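You operate a simulated robot arm through the tools that you are given. There is no shell and no other tool.

You run a simulated robot arm. Do the job below in one go: nothing can be reset, and whatever is moved stays where it is left.

TASK
Move the remote's battery to the USED tin, fit the one from the NEW tin and shut all lids.

The check looks at the end state, three seconds after you hand in, the way a careful person would. Anything else that was tipped, shoved, dropped, spilled or broken makes it a failure. Lids that push on must go on centred and level and be pressed home; caps that screw on are set level and turned clockwise until they are tight.

THE ROBOT
A 6-joint arm with a two-finger gripper, fixed in place. Base frame: the origin is on the floor under the middle of its stand, x ahead of it, y to its left, z up; the work surface is at about z = 600. Units: mm, rad, N and s.
It reaches about 1298 mm from its shoulder. Its first joint turns from -2.601 to 2.601 rad. Payload 1.57 kg.
Tool frame: the origin (TCP) lies between the finger pads and is the grasp point; the fingertips stand 21 mm ahead of it; z points along the fingers, y is the line along which they close. The gripper opens to 70 mm; its body begins 50 mm behind the TCP.
Orientation is that of the tool frame in the base frame, as a unit quaternion [x, y, z, w]. With the fingers straight down and closing along the base's y, the tool's x points along the base's -x, its y along +y and its z along -z.

THE INTERFACE
- The arm moves only by the tool step_arm. Its argument "steps" is a list of rows, each a list of 3 entries, a list of its own where there are three numbers: the turn, a rotation vector about the base's x, y, z in rad, then the shift along the base's x, y, z in mm, then the opening, from 0 (shut) to 1 (fully open). In form: [[[ax, ay, az], [tx, ty, tz], jaw], ...]. A call has 1 to 20 rows; each row shifts and turns the commanded pose from where the row before left it. Each row takes 0.2 s and may step no farther than 50 mm and 0.15 rad from the row before; otherwise, or with a gripper value out of range, the whole call is refused. Where a pose cannot be reached the arm comes as near as it can. A force on the tool above 40 N (or 10 N above the force at the start of the call, whichever is more), or a blocked arm, ends the call early, and 0.2 s more pass. Each finger travels about 64.8 mm/s and halts on what it meets, pressing with about 28 N; the grip force reading is that of the motor and also rises with nothing between the fingers. The clock runs only during rows and for 0.2 s after the last one: add rows that do not move to give the fingers time. It gives the time, the measured TCP pose, the force on the tool (base axes), the opening and the grip force at its end, in the units of the frame above (readings bear some noise), with the torque about the TCP (base axes, N m) and any sound that the robot's microphone picked up.
- Cameras (640 x 400 px; columns grow to the right, rows downward): "scene" is fixed at [399.4, 649.8, 1351.8]; the picture's right is [0.99, -0.10, 0.00], its down [-0.10, -0.98, -0.15] and it looks along [0.01, 0.15, -0.99] (base axes); focal length 337 px, centre (320, 200). "wrist" rides on the gripper at [79, 4, -81] in the tool frame; the picture's right is [-0.05, 1.00, 0.00], its down [-0.67, -0.04, -0.74] and it looks along [-0.74, -0.04, 0.67] (tool axes); focal length 256 px, centre (320, 200). There is no depth. A picture from a camera that has moved, and an enlarged one, comes with that camera's place and axes in the base frame and with its lens.
- capture(camera): a new picture of that camera. No time passes.
- raise_lower(by): slides the trunk up (or, below 0, down) by that many mm; the arm rides with it, the base frame stays. It gives what a move gives, with no picture.
- zoom(camera, box): a new picture of the part [left, top, right, bottom] of that camera's present view, enlarged. No time passes.
- sign_off(): hands the job in; it is judged then, once.

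Places have to be worked out from the pictures, the camera data and where the tool is seen. Open the gripper and draw the arm clear of the work before you hand the job in, unless the task says otherwise.

The tools are called after "Request:" by a JSON object that holds its "op" and its "data". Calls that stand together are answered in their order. step_arm: Moves the arm, as the interface text tells. Its arguments: {"type":"object","properties":{"steps":{"type":"array"}},"required":["steps"]} The other tools are called the same way: raise_lower (by) moves the trunk up or down; capture (camera) takes a picture; zoom (camera, box) takes an enlarged picture of a part of a camera's view; sign_off () hands the job in.

At the start:

```text
t: 0.0
tool_pos: [335.1, 692.3, 909.3]
tcp_rot: [0.0, 1.0, 0.0, -0.001]
wrist_force: [0.0, -0.5, 0.0]
wrist_torque: [-0.01, 0.01, 0.0]
gripper_width: 70.0
gripper_force: 0.1
trunk travel left (down, up): [-587.0, 383.0]
```

scene: 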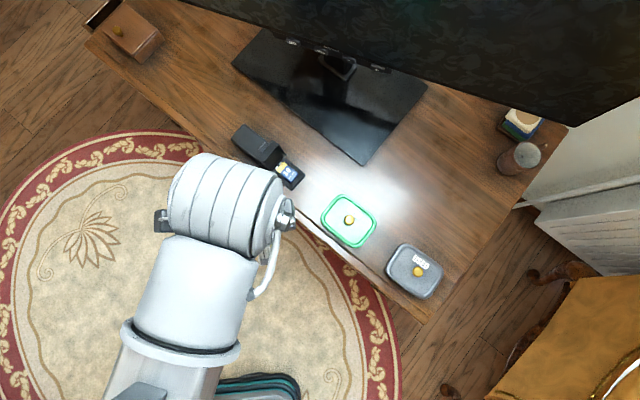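
wrist: 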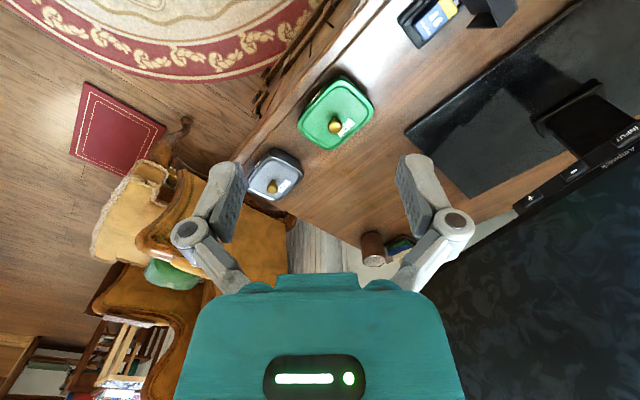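

I'll begin by looking closely at the work area: the remote, the two tins and surroundings.

Request:
{"op": "zoom", "data": {"camera": "scene", "box": [220, 110, 320, 200]}}

Request:
{"op": "zoom", "data": {"camera": "scene", "box": [300, 170, 460, 310]}}

Request:
{"op": "zoom", "data": {"camera": "wrist", "box": [230, 0, 530, 220]}}

```text
4.44 times, centred on (270, 155) of scene
camera zoom: at [399.4, 649.8, 1351.8], right [0.99, -0.1, 0.0], down [-0.1, -0.98, -0.15], along [0.01, 0.15, -0.99], focal length 1497 px, centre (542, 400)
```

zoom: 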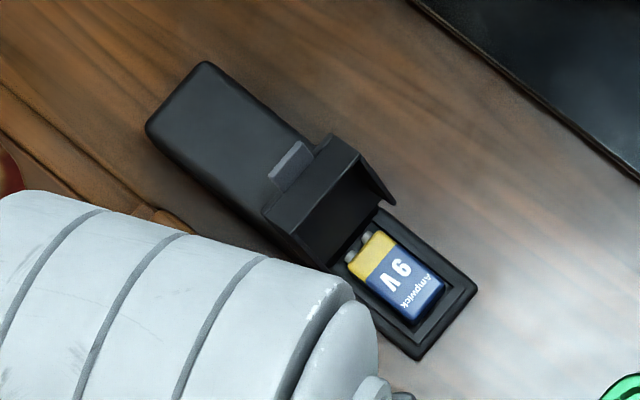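

```text
2.86 times, centred on (380, 240) of scene
camera zoom: at [399.4, 649.8, 1351.8], right [0.99, -0.1, 0.0], down [-0.1, -0.98, -0.15], along [0.01, 0.15, -0.99], focal length 962 px, centre (149, 86)
```

zoom: 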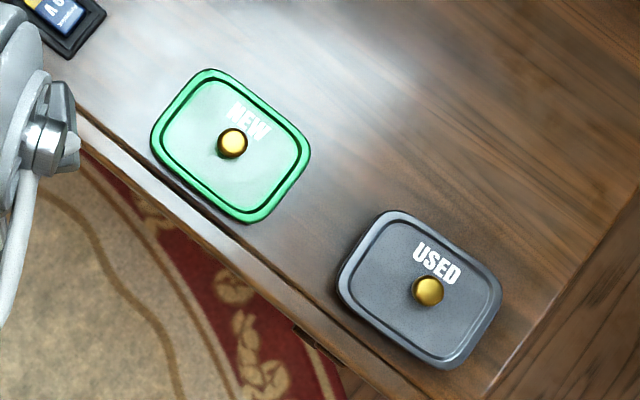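

```text
1.82 times, centred on (380, 110) of wrist
camera zoom: at [254.4, 696.0, 989.8], right [0.05, 1.0, 0.0], down [0.67, -0.04, 0.74], along [0.74, -0.04, -0.67], focal length 465 px, centre (211, 364)
```

zoom: 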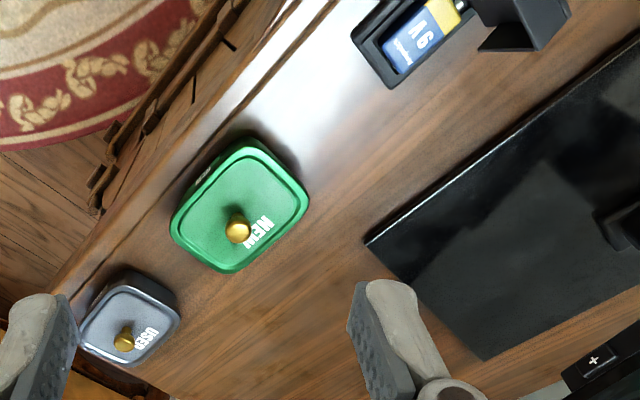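

The remote lies open at about (349, 830) with a 9 V battery in it; the NEW knob is near (466, 708) and the USED knob near (594, 589). The TV's lower edge is about 225 mm behind the remote, so I move the wrist camera nearer the remote for a closer look.

Request:
{"op": "step_arm", "data": {"steps": [[[0, 0, 0], [-19, 24, -30], 1], [[0, 0, 0], [-19, 24, -30], 1], [[0, 0, 0], [-19, 24, -30], 1], [[0, 0, 0], [-19, 24, -30], 1], [[0, 0, 0], [-19, 24, -30], 1], [[0, 0, 0], [-18, 25, -30], 1]]}}

Request:
{"op": "capture", "data": {"camera": "wrist"}}

Request:
{"op": "capture", "data": {"camera": "scene"}}

```text
t: 1.4
tool_pos: [222.4, 836.5, 909.9]
tcp_rot: [0.0, 1.0, 0.0, 0.0]
wrist_force: [0.1, 0.0, 0.1]
wrist_torque: [-0.01, 0.0, 0.01]
gripper_width: 70.1
gripper_force: 0.1
out of reach, approached as far as the arm can: row 1, 2, 3, 4, 5, 6
trunk travel left (down, up): [-587.0, 383.0]
```

```text
taken
camera wrist: at [143.2, 841.0, 989.8], right [0.05, 1.0, 0.0], down [0.67, -0.04, 0.74], along [0.74, -0.04, -0.67], focal length 256 px, centre (320, 200)
```

wrist: 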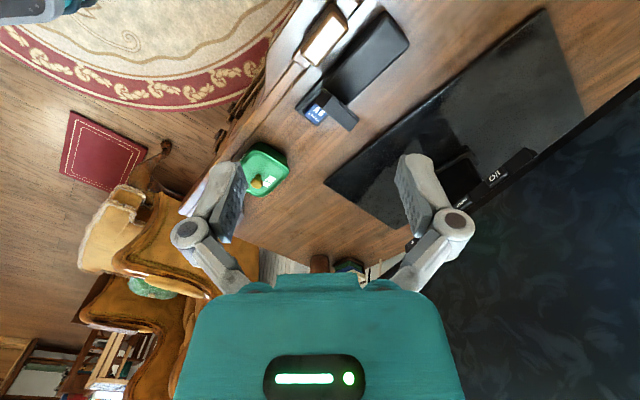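

```text
taken
```

scene: 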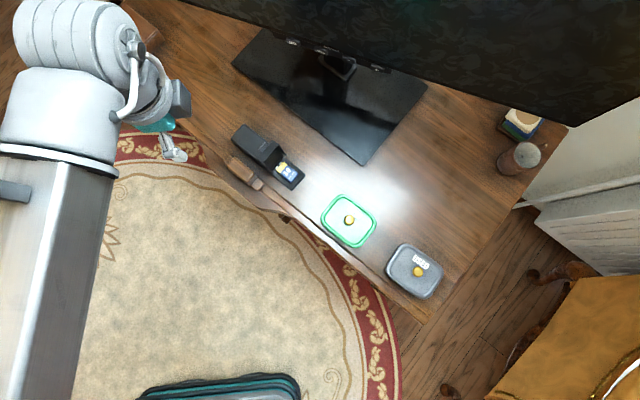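

The z command saturated at about 910, so the trunk must come down. I look at the brown handled object by the table edge and lower the trunk by 200.

Request:
{"op": "zoom", "data": {"camera": "scene", "box": [210, 110, 370, 230]}}

Request:
{"op": "raise_lower", "data": {"by": -200}}

Request:
{"op": "capture", "data": {"camera": "wrist"}}

```text
3.33 times, centred on (290, 170) of scene
camera zoom: at [399.4, 649.8, 1351.8], right [0.99, -0.1, 0.0], down [-0.1, -0.98, -0.15], along [0.01, 0.15, -0.99], focal length 1123 px, centre (420, 300)
```

zoom: 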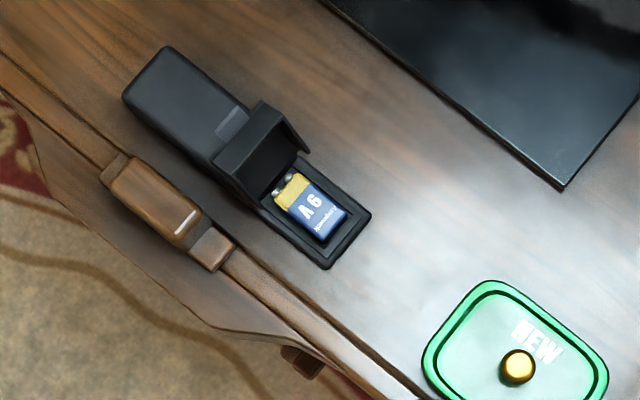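

```text
t: 3.6
tool_pos: [223.5, 837.2, 709.2]
tcp_rot: [0.0, 1.0, 0.0, 0.0]
wrist_force: [-0.5, -0.4, -0.5]
wrist_torque: [0.01, 0.01, -0.01]
gripper_width: 69.8
gripper_force: 0.0
trunk travel left (down, up): [-387.0, 583.0]
```

```text
taken
camera wrist: at [143.6, 840.4, 789.8], right [0.05, 1.0, 0.0], down [0.67, -0.04, 0.74], along [0.74, -0.04, -0.67], focal length 256 px, centre (320, 200)
```

wrist: 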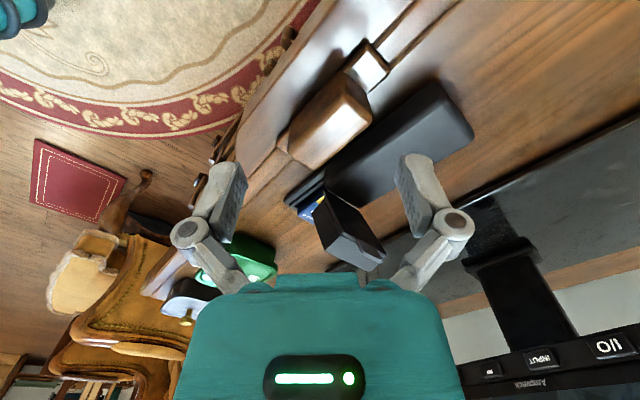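

The camera looks from the flap side, so I raise the arm, turn it +135° about vertical and shift, to look at the battery compartment from its open end; after that I'll lower the trunk to gain downward reach.

Request:
{"op": "step_arm", "data": {"steps": [[[0, 0, 0], [0, 0, 40], 1], [[0, 0, 0], [0, 0, 40], 1], [[0, 0, 0], [0, 0, 40], 1], [[0, 0, 0.1473], [12.4, -5, 40], 1], [[0, 0, 0.1473], [12.4, -5, 0], 1], [[0, 0, 0.1473], [12.4, -5, 0], 1], [[0, 0, 0.1473], [12.4, -5, 0], 1], [[0, 0, 0.1473], [12.4, -5, 0], 1], [[0, 0, 0.1473], [12.4, -5, 0], 1], [[0, 0, 0.1473], [12.4, -5, 0], 1], [[0, 0, 0.1473], [12.4, -5, 0], 1], [[0, 0, 0.1473], [12.4, -5, 0], 1], [[0, 0, 0.1473], [12.4, -5, 0], 1], [[0, 0, 0.1473], [12.4, -5, 0], 1], [[0, 0, 0.1473], [12.4, -5, 0], 1], [[0, 0, 0.1473], [12.4, -5, 0], 1], [[0, 0, 0.1473], [12.4, -5, 0], 1], [[0, 0, 0.1473], [12.4, -5, 0], 1], [[0, 0, 0.1467], [12, -5, 0], 1]]}}

Request:
{"op": "capture", "data": {"camera": "wrist"}}

Request:
{"op": "capture", "data": {"camera": "scene"}}

```text
t: 7.6
tool_pos: [420.1, 758.7, 708.8]
tcp_rot: [0.925, -0.381, 0.0, 0.0]
wrist_force: [0.3, 0.6, 0.2]
wrist_torque: [-0.03, -0.02, -0.01]
gripper_width: 69.9
gripper_force: 0.1
out of reach, approached as far as the arm can: row 1, 2, 3, 4
trunk travel left (down, up): [-387.0, 583.0]
```

```text
taken
camera wrist: at [474.1, 700.3, 789.8], right [-0.74, -0.67, 0.0], down [-0.45, 0.49, 0.74], along [-0.5, 0.55, -0.67], focal length 256 px, centre (320, 200)
```

wrist: 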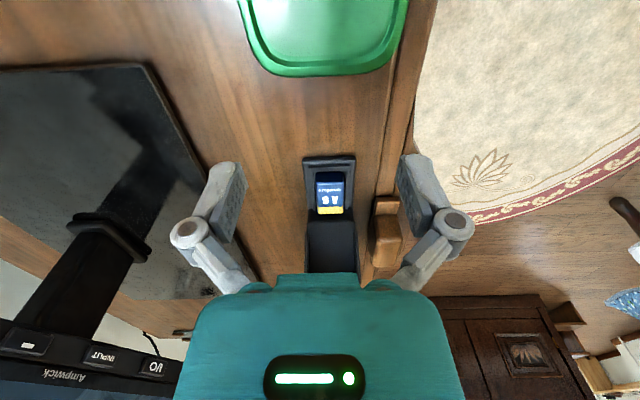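

```text
taken
```

scene: 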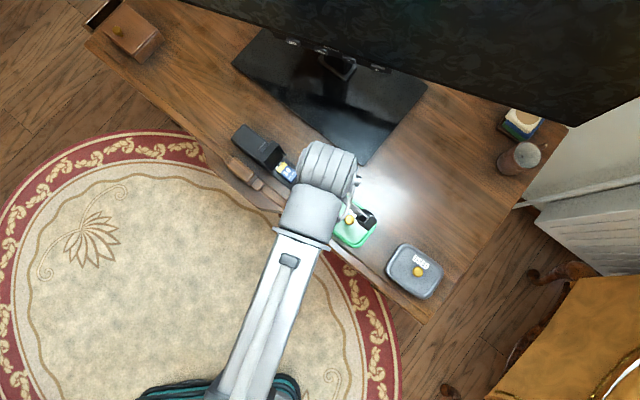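

Vertical arm moves keep being reported out of reach while z stays at exactly 709, so height seems to come only from the trunk. I test small z shifts and a small tilt to be sure.

Request:
{"op": "step_arm", "data": {"steps": [[[0, 0, 0], [0, 0, 5], 1], [[0, 0, 0], [0, 0, 5], 1]]}}

Request:
{"op": "step_arm", "data": {"steps": [[[0, 0, 0], [0, 0, -5], 1]]}}

Request:
{"op": "step_arm", "data": {"steps": [[[0.05, 0, 0], [0, 0, 0], 1]]}}

```text
t: 8.2
tool_pos: [421.5, 759.4, 709.3]
tcp_rot: [0.924, -0.382, 0.0, 0.0]
wrist_force: [0.7, 0.3, -0.1]
wrist_torque: [0.04, 0.02, 0.01]
gripper_width: 70.1
gripper_force: 0.1
out of reach, approached as far as the arm can: row 1, 2
trunk travel left (down, up): [-387.0, 583.0]
```

```text
t: 8.6
tool_pos: [421.4, 759.5, 708.6]
tcp_rot: [0.924, -0.383, 0.001, 0.0]
wrist_force: [0.4, -0.1, 1.2]
wrist_torque: [-0.01, 0.01, -0.02]
gripper_width: 70.1
gripper_force: 0.1
out of reach, approached as far as the arm can: row 1
trunk travel left (down, up): [-387.0, 583.0]
```

```text
t: 9.0
tool_pos: [421.0, 759.5, 709.4]
tcp_rot: [0.924, -0.383, -0.01, -0.023]
wrist_force: [-0.7, -0.1, 0.6]
wrist_torque: [0.01, -0.04, -0.03]
gripper_width: 69.8
gripper_force: 0.0
trunk travel left (down, up): [-387.0, 583.0]
```

Confirmed: tilts work but height is trunk-only. I undo the tilt and zoom in on the compartment.

Request:
{"op": "step_arm", "data": {"steps": [[[-0.05, 0, 0], [0, 0, 0], 1]]}}

Request:
{"op": "zoom", "data": {"camera": "wrist", "box": [270, 140, 400, 280]}}

Request:
{"op": "zoom", "data": {"camera": "scene", "box": [225, 115, 315, 195]}}

```text
t: 9.4
tool_pos: [420.7, 760.2, 708.8]
tcp_rot: [0.924, -0.382, 0.0, 0.0]
wrist_force: [-0.3, -0.3, -0.3]
wrist_torque: [0.0, 0.03, 0.01]
gripper_width: 70.0
gripper_force: 0.1
trunk travel left (down, up): [-387.0, 583.0]
```

```text
2.86 times, centred on (335, 210) of wrist
camera zoom: at [474.2, 700.5, 789.9], right [-0.74, -0.67, 0.0], down [-0.45, 0.5, 0.74], along [-0.5, 0.55, -0.67], focal length 731 px, centre (277, 171)
```

zoom: 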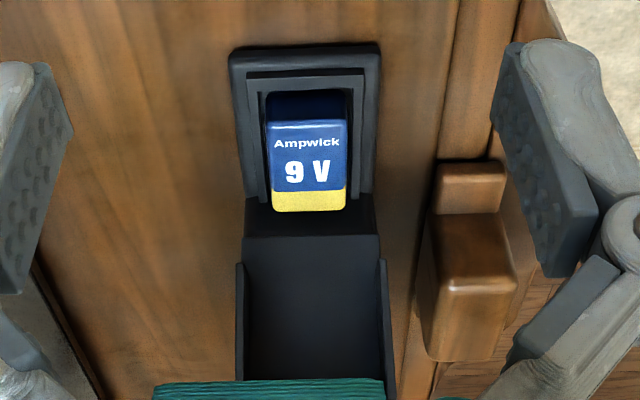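

```text
5.00 times, centred on (270, 155) of scene
camera zoom: at [399.4, 649.8, 1351.8], right [0.99, -0.1, 0.0], down [-0.1, -0.98, -0.15], along [0.01, 0.15, -0.99], focal length 1684 px, centre (570, 425)
```

zoom: 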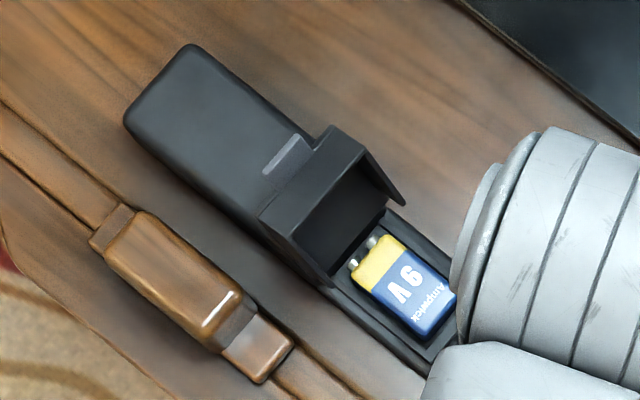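

The compartment is visible but small, so I move 60 mm closer along the remote axis and lower 60 mm to examine battery, gaps and heights.

Request:
{"op": "step_arm", "data": {"steps": [[[0, 0, 0], [-21, 21, 0], 1], [[0, 0, 0], [-21, 21, 0], 1]]}}

Request:
{"op": "raise_lower", "data": {"by": -50}}

Request:
{"op": "zoom", "data": {"camera": "wrist", "box": [220, 80, 420, 280]}}

Request:
{"op": "capture", "data": {"camera": "wrist"}}

```text
t: 10.0
tool_pos: [378.0, 803.7, 708.7]
tcp_rot: [0.924, -0.382, 0.0, 0.0]
wrist_force: [-0.1, 0.3, 0.3]
wrist_torque: [0.01, 0.01, 0.0]
gripper_width: 70.2
gripper_force: 0.0
trunk travel left (down, up): [-387.0, 583.0]
```

```text
t: 10.9
tool_pos: [377.9, 803.6, 657.9]
tcp_rot: [0.924, -0.382, -0.001, -0.001]
wrist_force: [-0.2, -0.1, 1.1]
wrist_torque: [0.0, 0.02, 0.03]
gripper_width: 69.7
gripper_force: 0.1
trunk travel left (down, up): [-337.0, 633.0]
```

```text
2.00 times, centred on (320, 180) of wrist
camera zoom: at [431.3, 744.8, 739.8], right [-0.74, -0.67, 0.0], down [-0.45, 0.5, 0.74], along [-0.5, 0.55, -0.67], focal length 512 px, centre (320, 240)
```

zoom: 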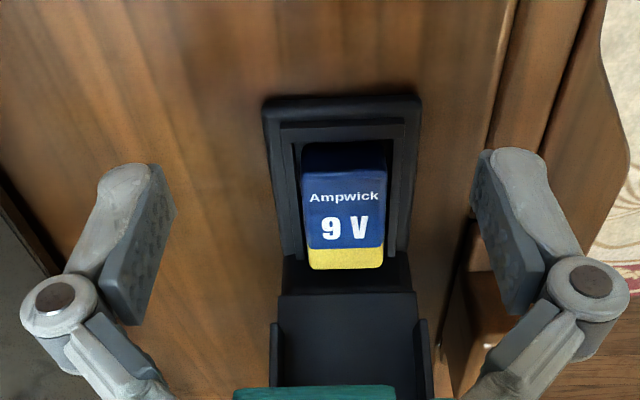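

```text
taken
camera wrist: at [431.3, 744.8, 739.8], right [-0.74, -0.67, 0.0], down [-0.45, 0.5, 0.74], along [-0.5, 0.55, -0.67], focal length 256 px, centre (320, 200)
```

wrist: 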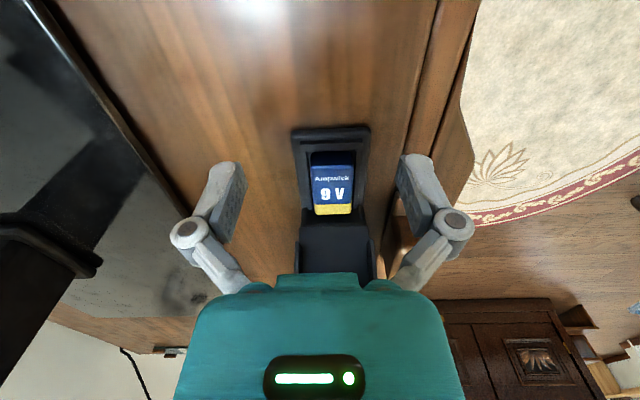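

The battery's top face is at about z = 625, centred near (345.5, 827), axis exactly along (−1, 1). I zoom tighter to check the rim, the end gap and the terminals' polarity.

Request:
{"op": "zoom", "data": {"camera": "wrist", "box": [285, 120, 385, 230]}}

Request:
{"op": "zoom", "data": {"camera": "wrist", "box": [290, 190, 390, 280]}}

```text
3.64 times, centred on (335, 175) of wrist
camera zoom: at [431.3, 744.8, 739.8], right [-0.74, -0.67, 0.0], down [-0.45, 0.5, 0.74], along [-0.5, 0.55, -0.67], focal length 931 px, centre (266, 291)
```

zoom: 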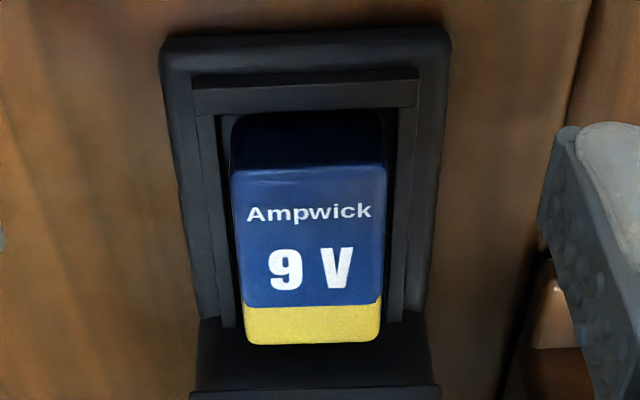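

```text
4.44 times, centred on (340, 235) of wrist
camera zoom: at [431.3, 744.8, 739.8], right [-0.74, -0.67, 0.0], down [-0.45, 0.5, 0.74], along [-0.5, 0.55, -0.67], focal length 1138 px, centre (231, 44)
```

zoom: 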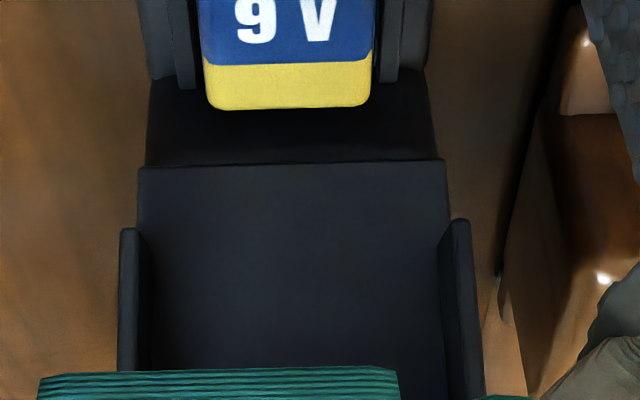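

The cavity hugs the battery closely, but about 11 mm of it stands above the inner wall. I now raise and swing the camera to the robot side for a side-on view of flap and battery heights.

Request:
{"op": "raise_lower", "data": {"by": 60}}

Request:
{"op": "step_arm", "data": {"steps": [[[0, 0, -0.1428], [-9, -3, 0], 1], [[0, 0, -0.1428], [-9, -3, 0], 1], [[0, 0, -0.1428], [-9, -3, 0], 1], [[0, 0, -0.1428], [-9, -3, 0], 1], [[0, 0, -0.1428], [-9, -3, 0], 1], [[0, 0, -0.1428], [-9, -3, 0], 1], [[0, 0, -0.1428], [-9, -3, 0], 1], [[0, 0, -0.1428], [-9, -3, 0], 1], [[0, 0, -0.1428], [-9, -3, 0], 1], [[0, 0, -0.1428], [-9, -3, 0], 1], [[0, 0, -0.1428], [-9, -3, 0], 1]]}}

Request:
{"op": "capture", "data": {"camera": "wrist"}}

```text
t: 11.9
tool_pos: [378.4, 805.0, 718.3]
tcp_rot: [0.924, -0.383, 0.0, 0.0]
wrist_force: [0.0, 0.6, -0.2]
wrist_torque: [0.01, 0.03, 0.01]
gripper_width: 69.9
gripper_force: 0.0
trunk travel left (down, up): [-397.0, 573.0]
```

```text
t: 14.3
tool_pos: [279.5, 771.0, 718.0]
tcp_rot: [-0.382, 0.924, 0.001, 0.0]
wrist_force: [0.1, -0.9, -0.4]
wrist_torque: [0.03, 0.01, 0.0]
gripper_width: 70.1
gripper_force: 0.0
trunk travel left (down, up): [-397.0, 573.0]
```

```text
taken
camera wrist: at [220.5, 717.8, 799.8], right [-0.67, 0.75, 0.0], down [0.5, 0.45, 0.74], along [0.56, 0.5, -0.67], focal length 256 px, centre (320, 200)
```

wrist: 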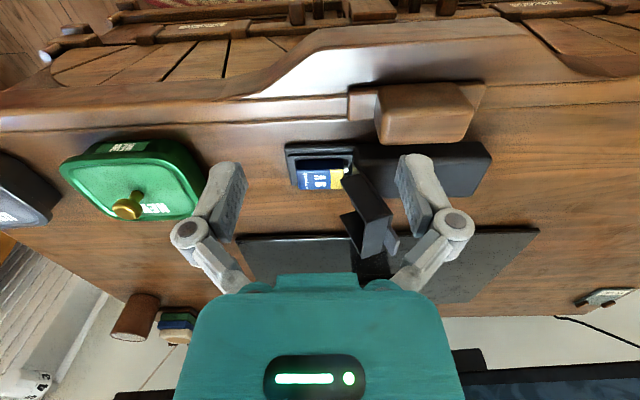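

Good side view. I zoom on the flap and the battery from here.

Request:
{"op": "zoom", "data": {"camera": "wrist", "box": [270, 120, 430, 270]}}

Request:
{"op": "zoom", "data": {"camera": "wrist", "box": [0, 110, 240, 260]}}

```text
2.67 times, centred on (350, 195) of wrist
camera zoom: at [220.5, 717.8, 799.8], right [-0.67, 0.75, 0.0], down [0.5, 0.45, 0.74], along [0.56, 0.5, -0.67], focal length 683 px, centre (240, 213)
```

zoom: 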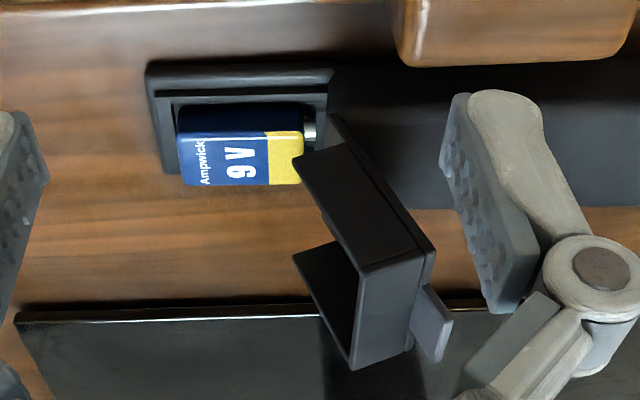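

```text
2.67 times, centred on (120, 185) of wrist
camera zoom: at [220.5, 717.8, 799.8], right [-0.67, 0.75, 0.0], down [0.5, 0.45, 0.74], along [0.56, 0.5, -0.67], focal length 683 px, centre (853, 240)
```

zoom: 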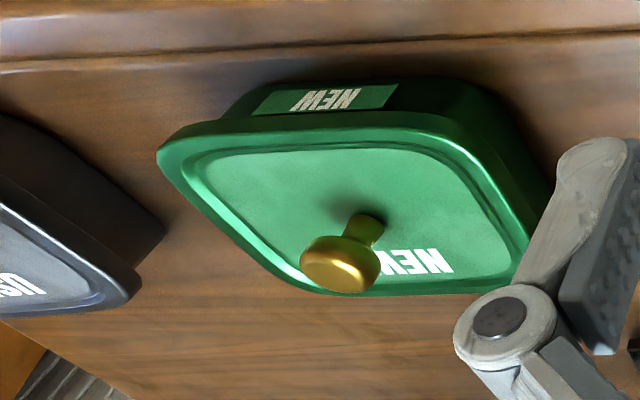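

The flap leans back about 20° with its top near z = 683; the lid knobs are mushroom-shaped with head centre about z = 652. I now move over the USED tin at safe height to locate its knob accurately.

Request:
{"op": "step_arm", "data": {"steps": [[[0, 0, 0], [39, -22.7, 0], 1], [[0, 0, 0], [39, -22.7, 0], 1], [[0, 0, 0], [39, -22.7, 0], 1], [[0, 0, 0], [39, -22.7, 0], 1], [[0, 0, 0], [39, -22.7, 0], 1], [[0, 0, 0], [39, -22.7, 0], 1], [[0, 0, 0], [39, -22.7, 0], 1], [[0, 0, 0], [39, -22.7, 0], 1]]}}

Request:
{"op": "capture", "data": {"camera": "wrist"}}

Request:
{"op": "capture", "data": {"camera": "scene"}}

```text
t: 16.1
tool_pos: [589.1, 589.3, 719.8]
tcp_rot: [-0.383, 0.924, 0.0, 0.0]
wrist_force: [-1.4, 0.0, 0.7]
wrist_torque: [-0.03, -0.02, 0.01]
gripper_width: 70.2
gripper_force: 0.1
trunk travel left (down, up): [-397.0, 573.0]
```

```text
taken
camera wrist: at [529.7, 536.5, 799.8], right [-0.67, 0.74, 0.0], down [0.5, 0.45, 0.74], along [0.55, 0.5, -0.67], focal length 256 px, centre (320, 200)
```

wrist: 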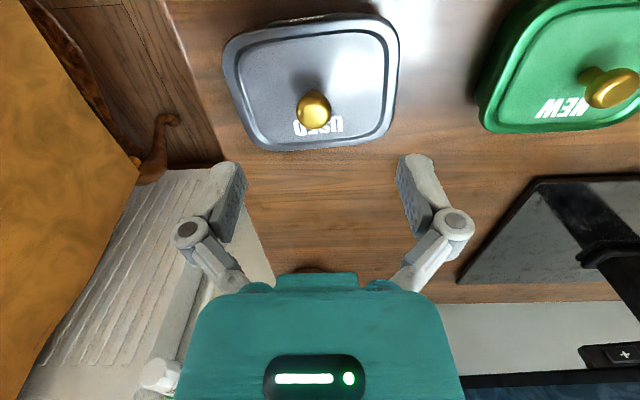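

```text
taken
```

scene: 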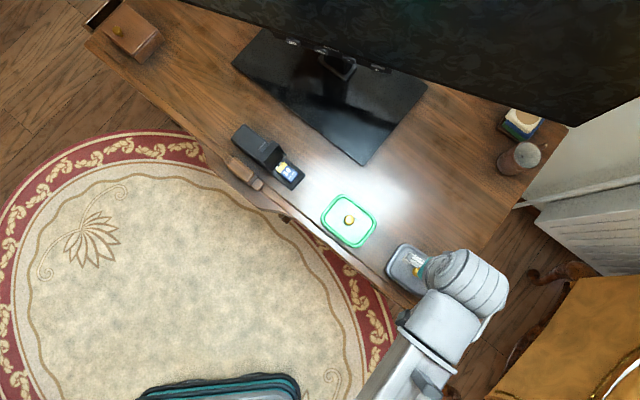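

The USED knob appears almost directly below the TCP, at about (592, 588). I zoom in for a more exact reading of head and stem.

Request:
{"op": "zoom", "data": {"camera": "wrist", "box": [220, 10, 420, 160]}}

```text
2.67 times, centred on (320, 85) of wrist
camera zoom: at [529.7, 536.5, 799.8], right [-0.67, 0.74, 0.0], down [0.5, 0.45, 0.74], along [0.55, 0.5, -0.67], focal length 683 px, centre (320, 507)
```

zoom: 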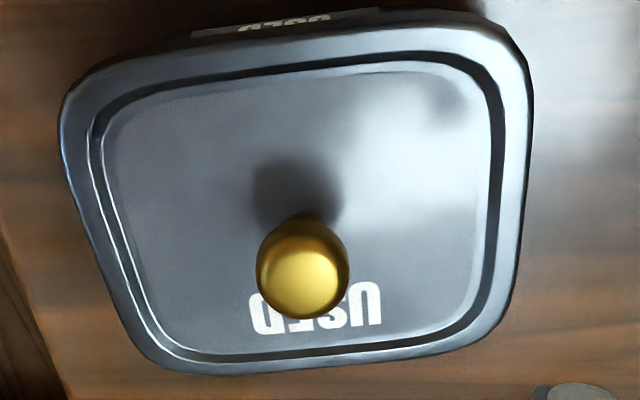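

Knob head centre works out to (592.4, 587.4), about 21.6 mm across. I correct the position, lower part-way and check alignment again.

Request:
{"op": "step_arm", "data": {"steps": [[[0, 0, 0], [2.5, -1.9, 0], 1], [[0, 0, 0], [0, 0, 0], 1], [[0, 0, 0], [0, 0, 0], 1]]}}

Request:
{"op": "raise_lower", "data": {"by": -28}}

Request:
{"op": "zoom", "data": {"camera": "wrist", "box": [220, 40, 420, 190]}}

```text
t: 16.9
tool_pos: [592.1, 588.0, 719.6]
tcp_rot: [-0.384, 0.923, -0.001, 0.0]
wrist_force: [-0.3, -0.1, 1.0]
wrist_torque: [-0.01, 0.01, 0.0]
gripper_width: 69.9
gripper_force: 0.1
trunk travel left (down, up): [-397.0, 573.0]
```

```text
t: 17.6
tool_pos: [592.0, 587.4, 690.7]
tcp_rot: [-0.383, 0.924, 0.0, 0.0]
wrist_force: [-0.1, 0.7, 0.7]
wrist_torque: [-0.01, -0.02, 0.02]
gripper_width: 69.7
gripper_force: 0.0
trunk travel left (down, up): [-369.0, 601.0]
```

```text
2.67 times, centred on (320, 115) of wrist
camera zoom: at [532.7, 534.5, 771.7], right [-0.67, 0.74, 0.0], down [0.5, 0.45, 0.74], along [0.55, 0.5, -0.67], focal length 683 px, centre (320, 427)
```

zoom: 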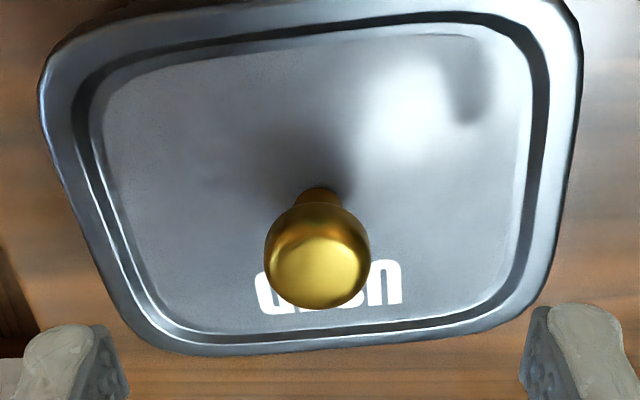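

Alignment is good, with the knob at (592.5, 587.6). I lower 31 mm so the pads surround the head, then close gently and watch the readings.

Request:
{"op": "raise_lower", "data": {"by": -31}}

Request:
{"op": "zoom", "data": {"camera": "wrist", "box": [200, 80, 440, 260]}}

```text
t: 18.4
tool_pos: [593.1, 587.1, 660.2]
tcp_rot: [-0.382, 0.924, -0.001, 0.0]
wrist_force: [0.4, 1.0, 0.5]
wrist_torque: [-0.01, 0.02, -0.03]
gripper_width: 70.1
gripper_force: 0.0
trunk travel left (down, up): [-338.0, 632.0]
```

```text
2.22 times, centred on (320, 170) of wrist
camera zoom: at [532.8, 534.5, 740.7], right [-0.67, 0.74, 0.0], down [0.5, 0.45, 0.74], along [0.55, 0.5, -0.67], focal length 569 px, centre (320, 267)
```

zoom: 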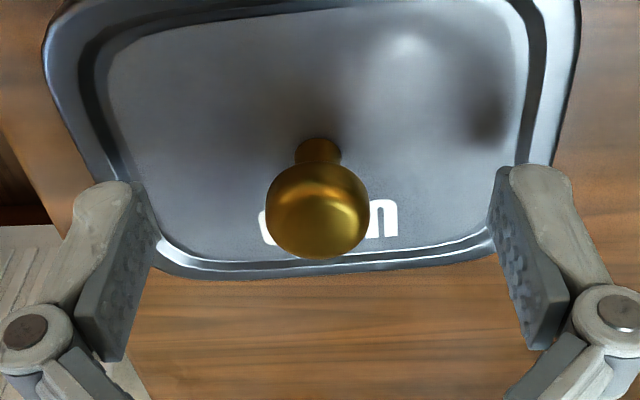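

The head sits between the pads with clear space. I close on it.

Request:
{"op": "step_arm", "data": {"steps": [[[0, 0, 0], [0, 0, 0], 0.6], [[0, 0, 0], [0, 0, 0], 0.4], [[0, 0, 0], [0, 0, 0], 0.3], [[0, 0, 0], [0, 0, 0], 0.2], [[0, 0, 0], [0, 0, 0], 0.1], [[0, 0, 0], [0, 0, 0], 0.1]]}}

Request:
{"op": "zoom", "data": {"camera": "wrist", "box": [200, 80, 440, 260]}}

```text
t: 19.8
tool_pos: [591.6, 587.9, 659.2]
tcp_rot: [-0.383, 0.924, 0.0, 0.0]
wrist_force: [-0.7, 0.2, -0.1]
wrist_torque: [0.0, 0.0, -0.01]
gripper_width: 19.4
gripper_force: 28.0
trunk travel left (down, up): [-338.0, 632.0]
heard: snap
```

```text
2.22 times, centred on (320, 170) of wrist
camera zoom: at [532.8, 534.5, 740.8], right [-0.67, 0.74, 0.0], down [0.5, 0.45, 0.74], along [0.55, 0.5, -0.67], focal length 569 px, centre (320, 267)
```

zoom: 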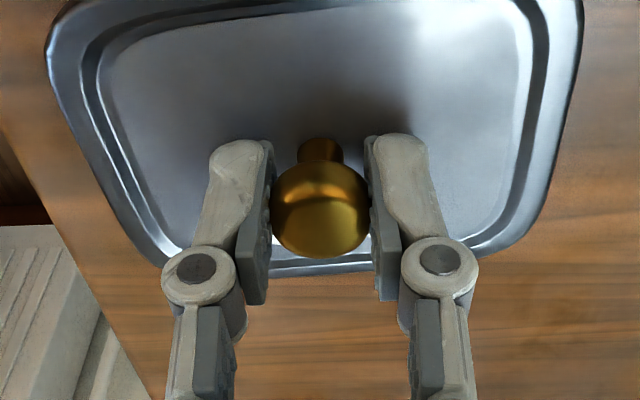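

The grip is firm at 19.4 mm, and a "snap" was heard, possibly the lid easing from its fit. I lift a little and look.

Request:
{"op": "raise_lower", "data": {"by": 4}}

Request:
{"op": "capture", "data": {"camera": "wrist"}}

Request:
{"op": "zoom", "data": {"camera": "scene", "box": [360, 220, 480, 320]}}

```text
t: 20.3
tool_pos: [593.4, 588.0, 664.6]
tcp_rot: [-0.383, 0.924, 0.0, 0.001]
wrist_force: [0.4, -0.5, -0.3]
wrist_torque: [0.0, -0.01, 0.03]
gripper_width: 19.2
gripper_force: 27.7
trunk travel left (down, up): [-342.0, 628.0]
```

```text
taken
camera wrist: at [532.8, 534.5, 744.8], right [-0.67, 0.74, 0.0], down [0.5, 0.45, 0.74], along [0.55, 0.5, -0.67], focal length 256 px, centre (320, 200)
```

wrist: 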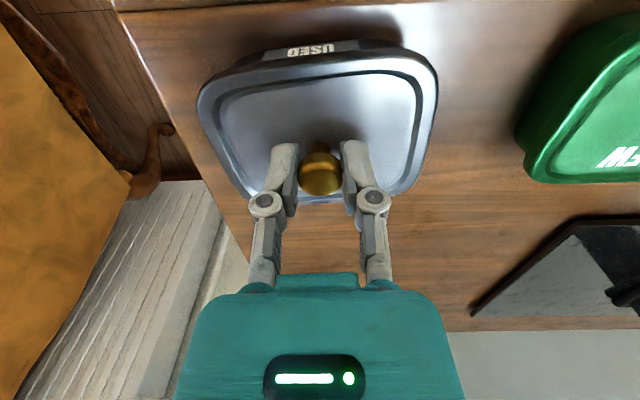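

```text
4.00 times, centred on (420, 270) of scene
camera zoom: at [399.4, 649.8, 1351.8], right [0.99, -0.1, 0.0], down [-0.1, -0.98, -0.15], along [0.01, 0.15, -0.99], focal length 1347 px, centre (-80, -80)
```

zoom: 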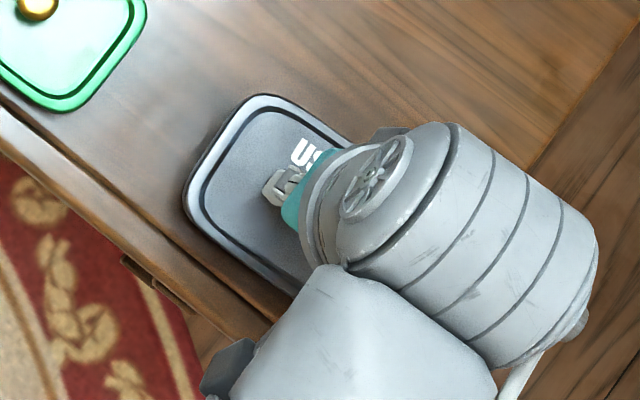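

No force on lifting. I raise 20 mm more and check whether the lid comes up without the tin.

Request:
{"op": "raise_lower", "data": {"by": 20}}

Request:
{"op": "capture", "data": {"camera": "wrist"}}

Request:
{"op": "zoom", "data": {"camera": "scene", "box": [360, 220, 480, 320]}}

```text
t: 21.0
tool_pos: [592.9, 587.2, 684.0]
tcp_rot: [-0.382, 0.924, 0.0, -0.001]
wrist_force: [0.8, -0.6, -0.8]
wrist_torque: [0.01, -0.02, -0.02]
gripper_width: 19.2
gripper_force: 28.0
trunk travel left (down, up): [-362.0, 608.0]
```

```text
taken
camera wrist: at [532.8, 534.5, 764.8], right [-0.67, 0.74, 0.0], down [0.5, 0.45, 0.74], along [0.55, 0.5, -0.67], focal length 256 px, centre (320, 200)
```

wrist: 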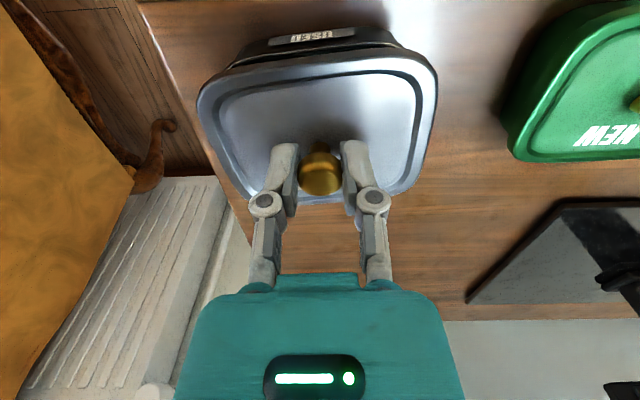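

```text
4.00 times, centred on (420, 270) of scene
camera zoom: at [399.4, 649.8, 1351.8], right [0.99, -0.1, 0.0], down [-0.1, -0.98, -0.15], along [0.01, 0.15, -0.99], focal length 1347 px, centre (-80, -80)
```

zoom: 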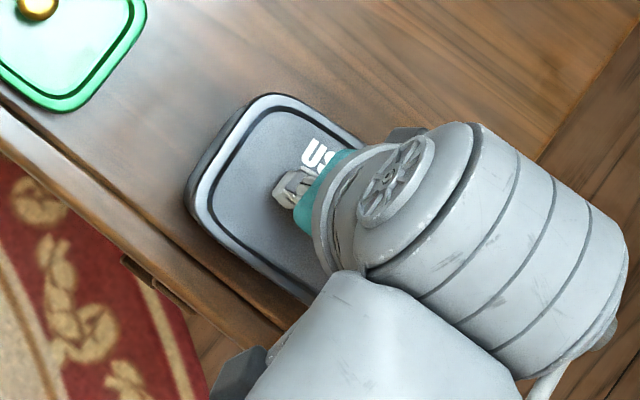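

The lid is off cleanly and the tin stays put. I raise more and carry the lid to the free table area around (610, 728).

Request:
{"op": "raise_lower", "data": {"by": 25}}

Request:
{"op": "step_arm", "data": {"steps": [[[0, 0, 0], [2.2, 17.5, 0], 0.1], [[0, 0, 0], [2.2, 17.5, 0], 0.1], [[0, 0, 0], [2.2, 17.5, 0], 0.1], [[0, 0, 0], [2.2, 17.5, 0], 0.1], [[0, 0, 0], [2.2, 17.5, 0], 0.1], [[0, 0, 0], [2.2, 17.5, 0], 0.1], [[0, 0, 0], [2.2, 17.5, 0], 0.1], [[0, 0, 0], [2.2, 17.5, 0], 0.1]]}}

Request:
{"op": "capture", "data": {"camera": "wrist"}}

Request:
{"op": "capture", "data": {"camera": "scene"}}

```text
t: 21.7
tool_pos: [591.5, 587.9, 708.2]
tcp_rot: [-0.383, 0.924, 0.001, 0.0]
wrist_force: [0.1, 0.1, 0.1]
wrist_torque: [-0.02, 0.01, -0.02]
gripper_width: 19.7
gripper_force: 28.4
trunk travel left (down, up): [-387.0, 583.0]
```

```text
t: 23.5
tool_pos: [609.0, 726.8, 708.0]
tcp_rot: [-0.383, 0.924, 0.0, 0.0]
wrist_force: [1.1, 0.5, 0.0]
wrist_torque: [0.02, -0.01, -0.01]
gripper_width: 19.7
gripper_force: 28.0
trunk travel left (down, up): [-387.0, 583.0]
```

```text
taken
camera wrist: at [550.1, 674.1, 789.8], right [-0.67, 0.74, 0.0], down [0.5, 0.45, 0.74], along [0.55, 0.5, -0.67], focal length 256 px, centre (320, 200)
```

wrist: 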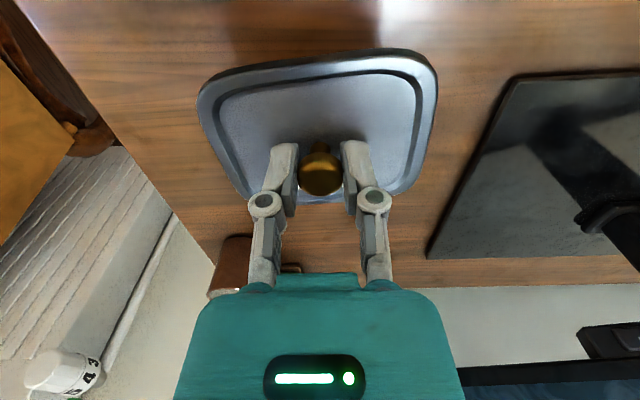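

```text
taken
```

scene: 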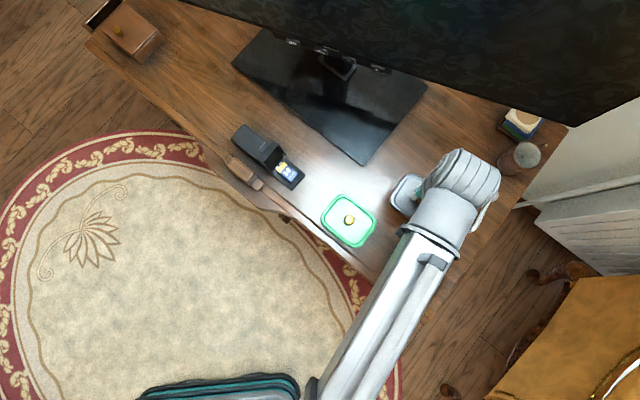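

The lid hangs level over clear table. I lower 62 mm, then in small steps until it touches.

Request:
{"op": "raise_lower", "data": {"by": -62}}

Request:
{"op": "raise_lower", "data": {"by": -4}}

Request:
{"op": "raise_lower", "data": {"by": -3}}

Request:
{"op": "capture", "data": {"camera": "wrist"}}

```text
t: 24.5
tool_pos: [609.0, 727.3, 646.7]
tcp_rot: [-0.383, 0.924, 0.0, -0.001]
wrist_force: [0.5, 0.0, 0.1]
wrist_torque: [0.0, 0.0, -0.02]
gripper_width: 19.3
gripper_force: 28.0
trunk travel left (down, up): [-325.0, 645.0]
```

```text
t: 25.0
tool_pos: [609.4, 727.6, 642.7]
tcp_rot: [-0.383, 0.924, 0.001, 0.0]
wrist_force: [0.8, 0.0, -0.7]
wrist_torque: [0.02, -0.01, 0.0]
gripper_width: 19.6
gripper_force: 28.2
trunk travel left (down, up): [-321.0, 649.0]
```

```text
t: 25.6
tool_pos: [610.8, 727.5, 639.9]
tcp_rot: [-0.383, 0.924, 0.0, 0.0]
wrist_force: [0.2, -0.4, -0.9]
wrist_torque: [0.02, -0.02, -0.01]
gripper_width: 19.7
gripper_force: 28.0
trunk travel left (down, up): [-318.0, 652.0]
```

```text
taken
camera wrist: at [550.1, 673.7, 720.7], right [-0.67, 0.74, 0.0], down [0.5, 0.45, 0.74], along [0.55, 0.5, -0.67], focal length 256 px, centre (320, 200)
```

wrist: 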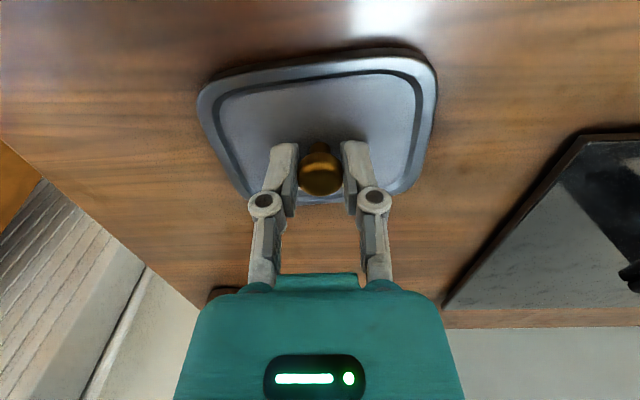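

Still no contact at TCP 640. I continue in 2 mm steps.

Request:
{"op": "raise_lower", "data": {"by": -2}}

Request:
{"op": "raise_lower", "data": {"by": -2}}

Request:
{"op": "raise_lower", "data": {"by": -2}}

```text
t: 26.1
tool_pos: [609.9, 727.5, 637.9]
tcp_rot: [-0.383, 0.924, 0.0, 0.0]
wrist_force: [-0.1, -0.4, -0.9]
wrist_torque: [-0.03, 0.03, 0.0]
gripper_width: 19.6
gripper_force: 28.7
trunk travel left (down, up): [-316.0, 654.0]
```

```text
t: 26.6
tool_pos: [610.3, 726.6, 636.3]
tcp_rot: [-0.383, 0.924, 0.0, 0.0]
wrist_force: [0.4, -0.2, 0.6]
wrist_torque: [0.01, -0.02, -0.01]
gripper_width: 19.6
gripper_force: 28.0
trunk travel left (down, up): [-314.0, 656.0]
```

```text
t: 27.1
tool_pos: [609.0, 727.8, 633.7]
tcp_rot: [-0.382, 0.924, 0.0, 0.0]
wrist_force: [0.5, 1.8, 5.9]
wrist_torque: [-0.02, 0.01, -0.02]
gripper_width: 19.7
gripper_force: 27.8
trunk travel left (down, up): [-312.0, 658.0]
```

Light contact of 6 N at TCP 633.7 shows the lid is on the table. I open part-way to free the knob and then raise.

Request:
{"op": "step_arm", "data": {"steps": [[[0, 0, 0], [0, 0, 0], 0.3], [[0, 0, 0], [0, 0, 0], 0.4], [[0, 0, 0], [0, 0, 0], 0.5], [[0, 0, 0], [0, 0, 0], 0.5]]}}

Request:
{"op": "raise_lower", "data": {"by": 80}}

Request:
{"op": "capture", "data": {"camera": "wrist"}}

```text
t: 28.1
tool_pos: [609.5, 726.3, 633.4]
tcp_rot: [-0.383, 0.924, 0.0, 0.0]
wrist_force: [0.1, -0.8, 0.1]
wrist_torque: [0.0, -0.04, -0.02]
gripper_width: 35.0
gripper_force: 0.1
trunk travel left (down, up): [-312.0, 658.0]
```

```text
t: 29.3
tool_pos: [609.4, 726.9, 713.5]
tcp_rot: [-0.382, 0.924, 0.0, 0.0]
wrist_force: [0.3, -0.6, 0.1]
wrist_torque: [-0.03, 0.02, -0.02]
gripper_width: 34.9
gripper_force: 0.0
trunk travel left (down, up): [-392.0, 578.0]
```

```text
taken
camera wrist: at [550.1, 673.8, 794.7], right [-0.67, 0.74, 0.0], down [0.5, 0.45, 0.74], along [0.55, 0.5, -0.67], focal length 256 px, centre (320, 200)
```

wrist: 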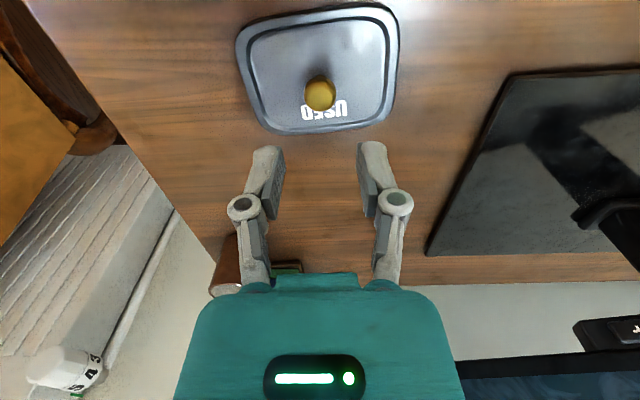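

The lid is parked flat. I go back over the USED tin to see its inside, so I know where to put the battery.

Request:
{"op": "step_arm", "data": {"steps": [[[0, 0, 0], [-4.4, -35, 0], 0.6], [[0, 0, 0], [-4.4, -35, 0], 0.8], [[0, 0, 0], [-4.4, -35, 0], 1], [[0, 0, 0], [-4.4, -35, 0], 1], [[0, 0, 0], [0, 0, 0], 1]]}}

Request:
{"op": "capture", "data": {"camera": "wrist"}}

Request:
{"op": "zoom", "data": {"camera": "wrist", "box": [200, 0, 440, 170]}}

```text
t: 30.5
tool_pos: [594.4, 585.7, 714.9]
tcp_rot: [-0.382, 0.924, -0.001, 0.0]
wrist_force: [0.8, -0.4, 0.9]
wrist_torque: [0.0, -0.01, 0.0]
gripper_width: 70.2
gripper_force: 0.0
trunk travel left (down, up): [-392.0, 578.0]
```

```text
taken
camera wrist: at [534.1, 532.6, 794.8], right [-0.67, 0.74, 0.0], down [0.5, 0.45, 0.74], along [0.55, 0.5, -0.67], focal length 256 px, centre (320, 200)
```

wrist: 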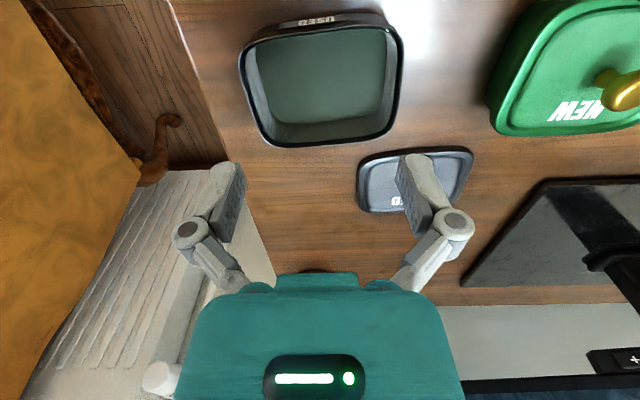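

```text
2.35 times, centred on (320, 85) of wrist
camera zoom: at [534.1, 532.6, 794.8], right [-0.67, 0.74, 0.0], down [0.5, 0.45, 0.74], along [0.55, 0.5, -0.67], focal length 602 px, centre (320, 471)
```

zoom: 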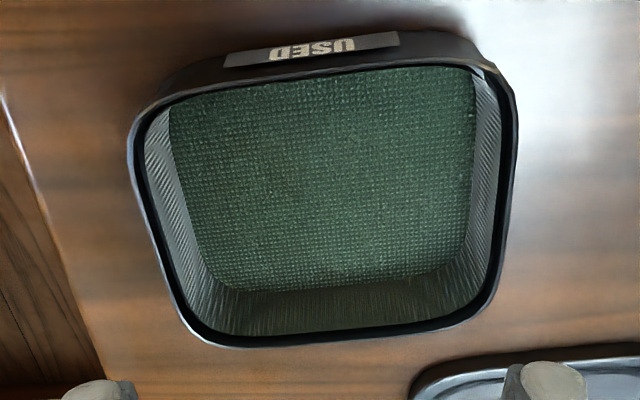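

The USED tin is empty, with a green floor and its rim centre near (592, 588). Now I turn back to the +135° yaw and go over the remote's battery with a part-open jaw, staying high.

Request:
{"op": "step_arm", "data": {"steps": [[[0, 0, 0.1428], [-22, 21.3, 0], 1], [[0, 0, 0.1428], [-22, 21.3, 0], 1], [[0, 0, 0.1428], [-22, 21.3, 0], 1], [[0, 0, 0.1428], [-22, 21.3, 0], 1], [[0, 0, 0.1428], [-22, 21.3, 0], 1], [[0, 0, 0.1428], [-22, 21.3, 0], 1], [[0, 0, 0.1428], [-22, 21.3, 0], 1], [[0, 0, 0.1428], [-22, 21.3, 0], 1], [[0, 0, 0.1428], [-22, 21.3, 0], 0.8], [[0, 0, 0.1428], [-22, 21.3, 0], 0.65], [[0, 0, 0.1428], [-22, 21.3, 0], 0.65], [[0, 0, 0], [0, 0, 0], 0.65]]}}

Request:
{"op": "capture", "data": {"camera": "wrist"}}

Request:
{"op": "zoom", "data": {"camera": "wrist", "box": [240, 50, 400, 190]}}

```text
t: 33.1
tool_pos: [349.2, 819.2, 714.0]
tcp_rot: [0.924, -0.382, 0.0, 0.0]
wrist_force: [0.4, -0.2, -0.5]
wrist_torque: [-0.01, -0.01, -0.02]
gripper_width: 45.7
gripper_force: 0.0
trunk travel left (down, up): [-392.0, 578.0]
```

```text
taken
camera wrist: at [402.4, 760.7, 794.8], right [-0.74, -0.67, 0.0], down [-0.45, 0.5, 0.74], along [-0.5, 0.55, -0.67], focal length 256 px, centre (320, 200)
```

wrist: 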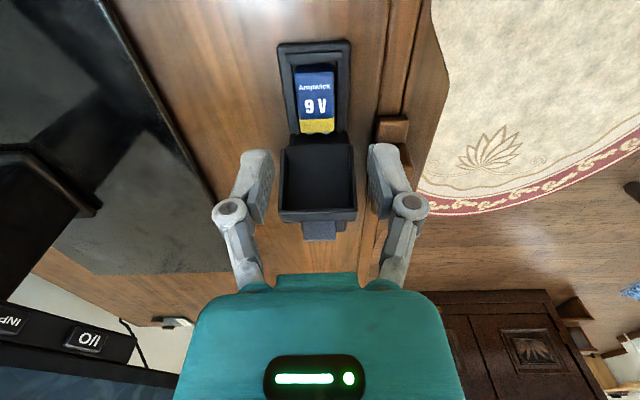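

```text
2.86 times, centred on (320, 120) of wrist
camera zoom: at [402.4, 760.7, 794.8], right [-0.74, -0.67, 0.0], down [-0.45, 0.5, 0.74], along [-0.5, 0.55, -0.67], focal length 731 px, centre (320, 429)
```

zoom: 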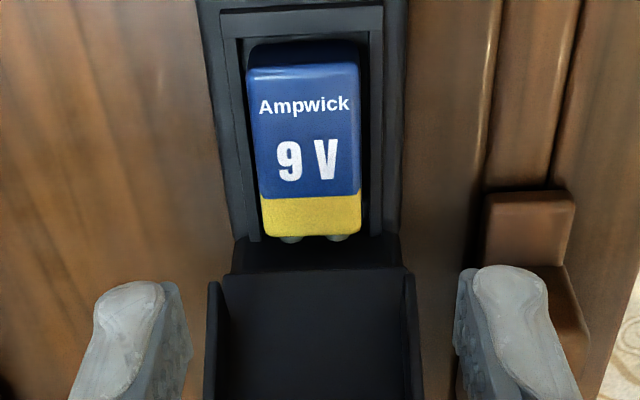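

The battery's centreline is about 3 mm off the TCP laterally and its top is near z = 622–625. I shift to match and lower to just above the battery top.

Request:
{"op": "step_arm", "data": {"steps": [[[0, 0, 0], [-1.5, 6.5, 0], 0.65], [[0, 0, 0], [0, 0, 0], 0.65], [[0, 0, 0], [0, 0, 0], 0.65]]}}

Request:
{"op": "raise_lower", "data": {"by": -60}}

Request:
{"op": "zoom", "data": {"camera": "wrist", "box": [240, 90, 400, 230]}}

Request:
{"op": "capture", "data": {"camera": "wrist"}}

```text
t: 33.9
tool_pos: [348.8, 827.8, 714.8]
tcp_rot: [0.924, -0.383, 0.0, 0.0]
wrist_force: [0.4, -0.1, -0.8]
wrist_torque: [-0.02, -0.01, 0.03]
gripper_width: 45.5
gripper_force: 0.0
trunk travel left (down, up): [-392.0, 578.0]
```

```text
t: 34.9
tool_pos: [347.4, 827.0, 653.0]
tcp_rot: [0.924, -0.383, 0.0, 0.0]
wrist_force: [-0.6, -0.3, -0.3]
wrist_torque: [-0.04, 0.01, -0.01]
gripper_width: 45.4
gripper_force: 0.1
trunk travel left (down, up): [-332.0, 638.0]
```

```text
2.86 times, centred on (320, 160) of wrist
camera zoom: at [401.1, 767.4, 734.8], right [-0.74, -0.67, 0.0], down [-0.45, 0.5, 0.74], along [-0.5, 0.55, -0.67], focal length 731 px, centre (320, 314)
```

zoom: 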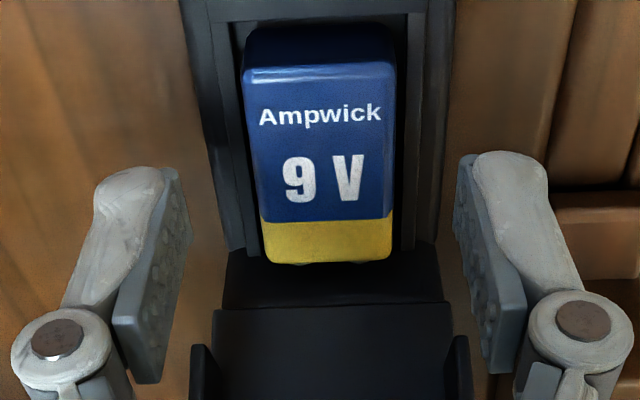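

```text
taken
camera wrist: at [401.1, 767.4, 734.8], right [-0.74, -0.67, 0.0], down [-0.45, 0.5, 0.74], along [-0.5, 0.55, -0.67], focal length 256 px, centre (320, 200)
```

wrist: 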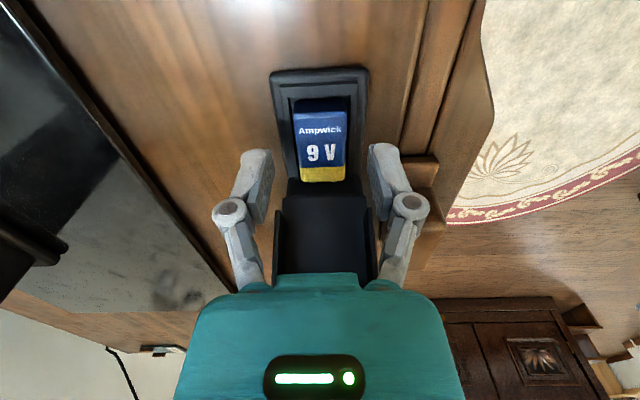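

Re-deriving the geometry from this view puts the battery top at about 622 and the surrounding wall low, about 605–608, so there are over 10 mm to grip. I lower 20 mm in two steps while watching the force.

Request:
{"op": "raise_lower", "data": {"by": -14}}

Request:
{"op": "raise_lower", "data": {"by": -6}}

Request:
{"op": "zoom", "data": {"camera": "wrist", "box": [220, 100, 420, 260]}}

```text
t: 35.5
tool_pos: [347.9, 827.7, 640.3]
tcp_rot: [0.924, -0.383, 0.0, -0.001]
wrist_force: [-0.4, -0.7, -0.3]
wrist_torque: [0.0, 0.0, 0.01]
gripper_width: 45.5
gripper_force: 0.0
trunk travel left (down, up): [-318.0, 652.0]
```

```text
t: 36.1
tool_pos: [348.4, 826.4, 634.2]
tcp_rot: [0.924, -0.382, 0.0, -0.001]
wrist_force: [-0.4, -0.6, 2.5]
wrist_torque: [0.1, 0.04, 0.06]
gripper_width: 45.5
gripper_force: 0.2
trunk travel left (down, up): [-312.0, 658.0]
heard: click
```

```text
2.50 times, centred on (320, 180) of wrist
camera zoom: at [401.0, 767.3, 715.0], right [-0.74, -0.67, 0.0], down [-0.45, 0.5, 0.74], along [-0.5, 0.55, -0.67], focal length 640 px, centre (320, 250)
```

zoom: 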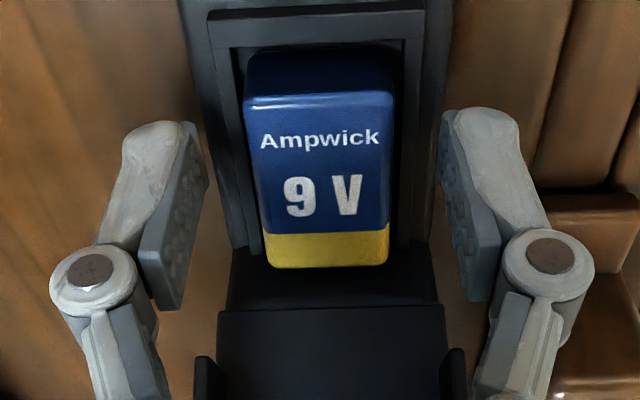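

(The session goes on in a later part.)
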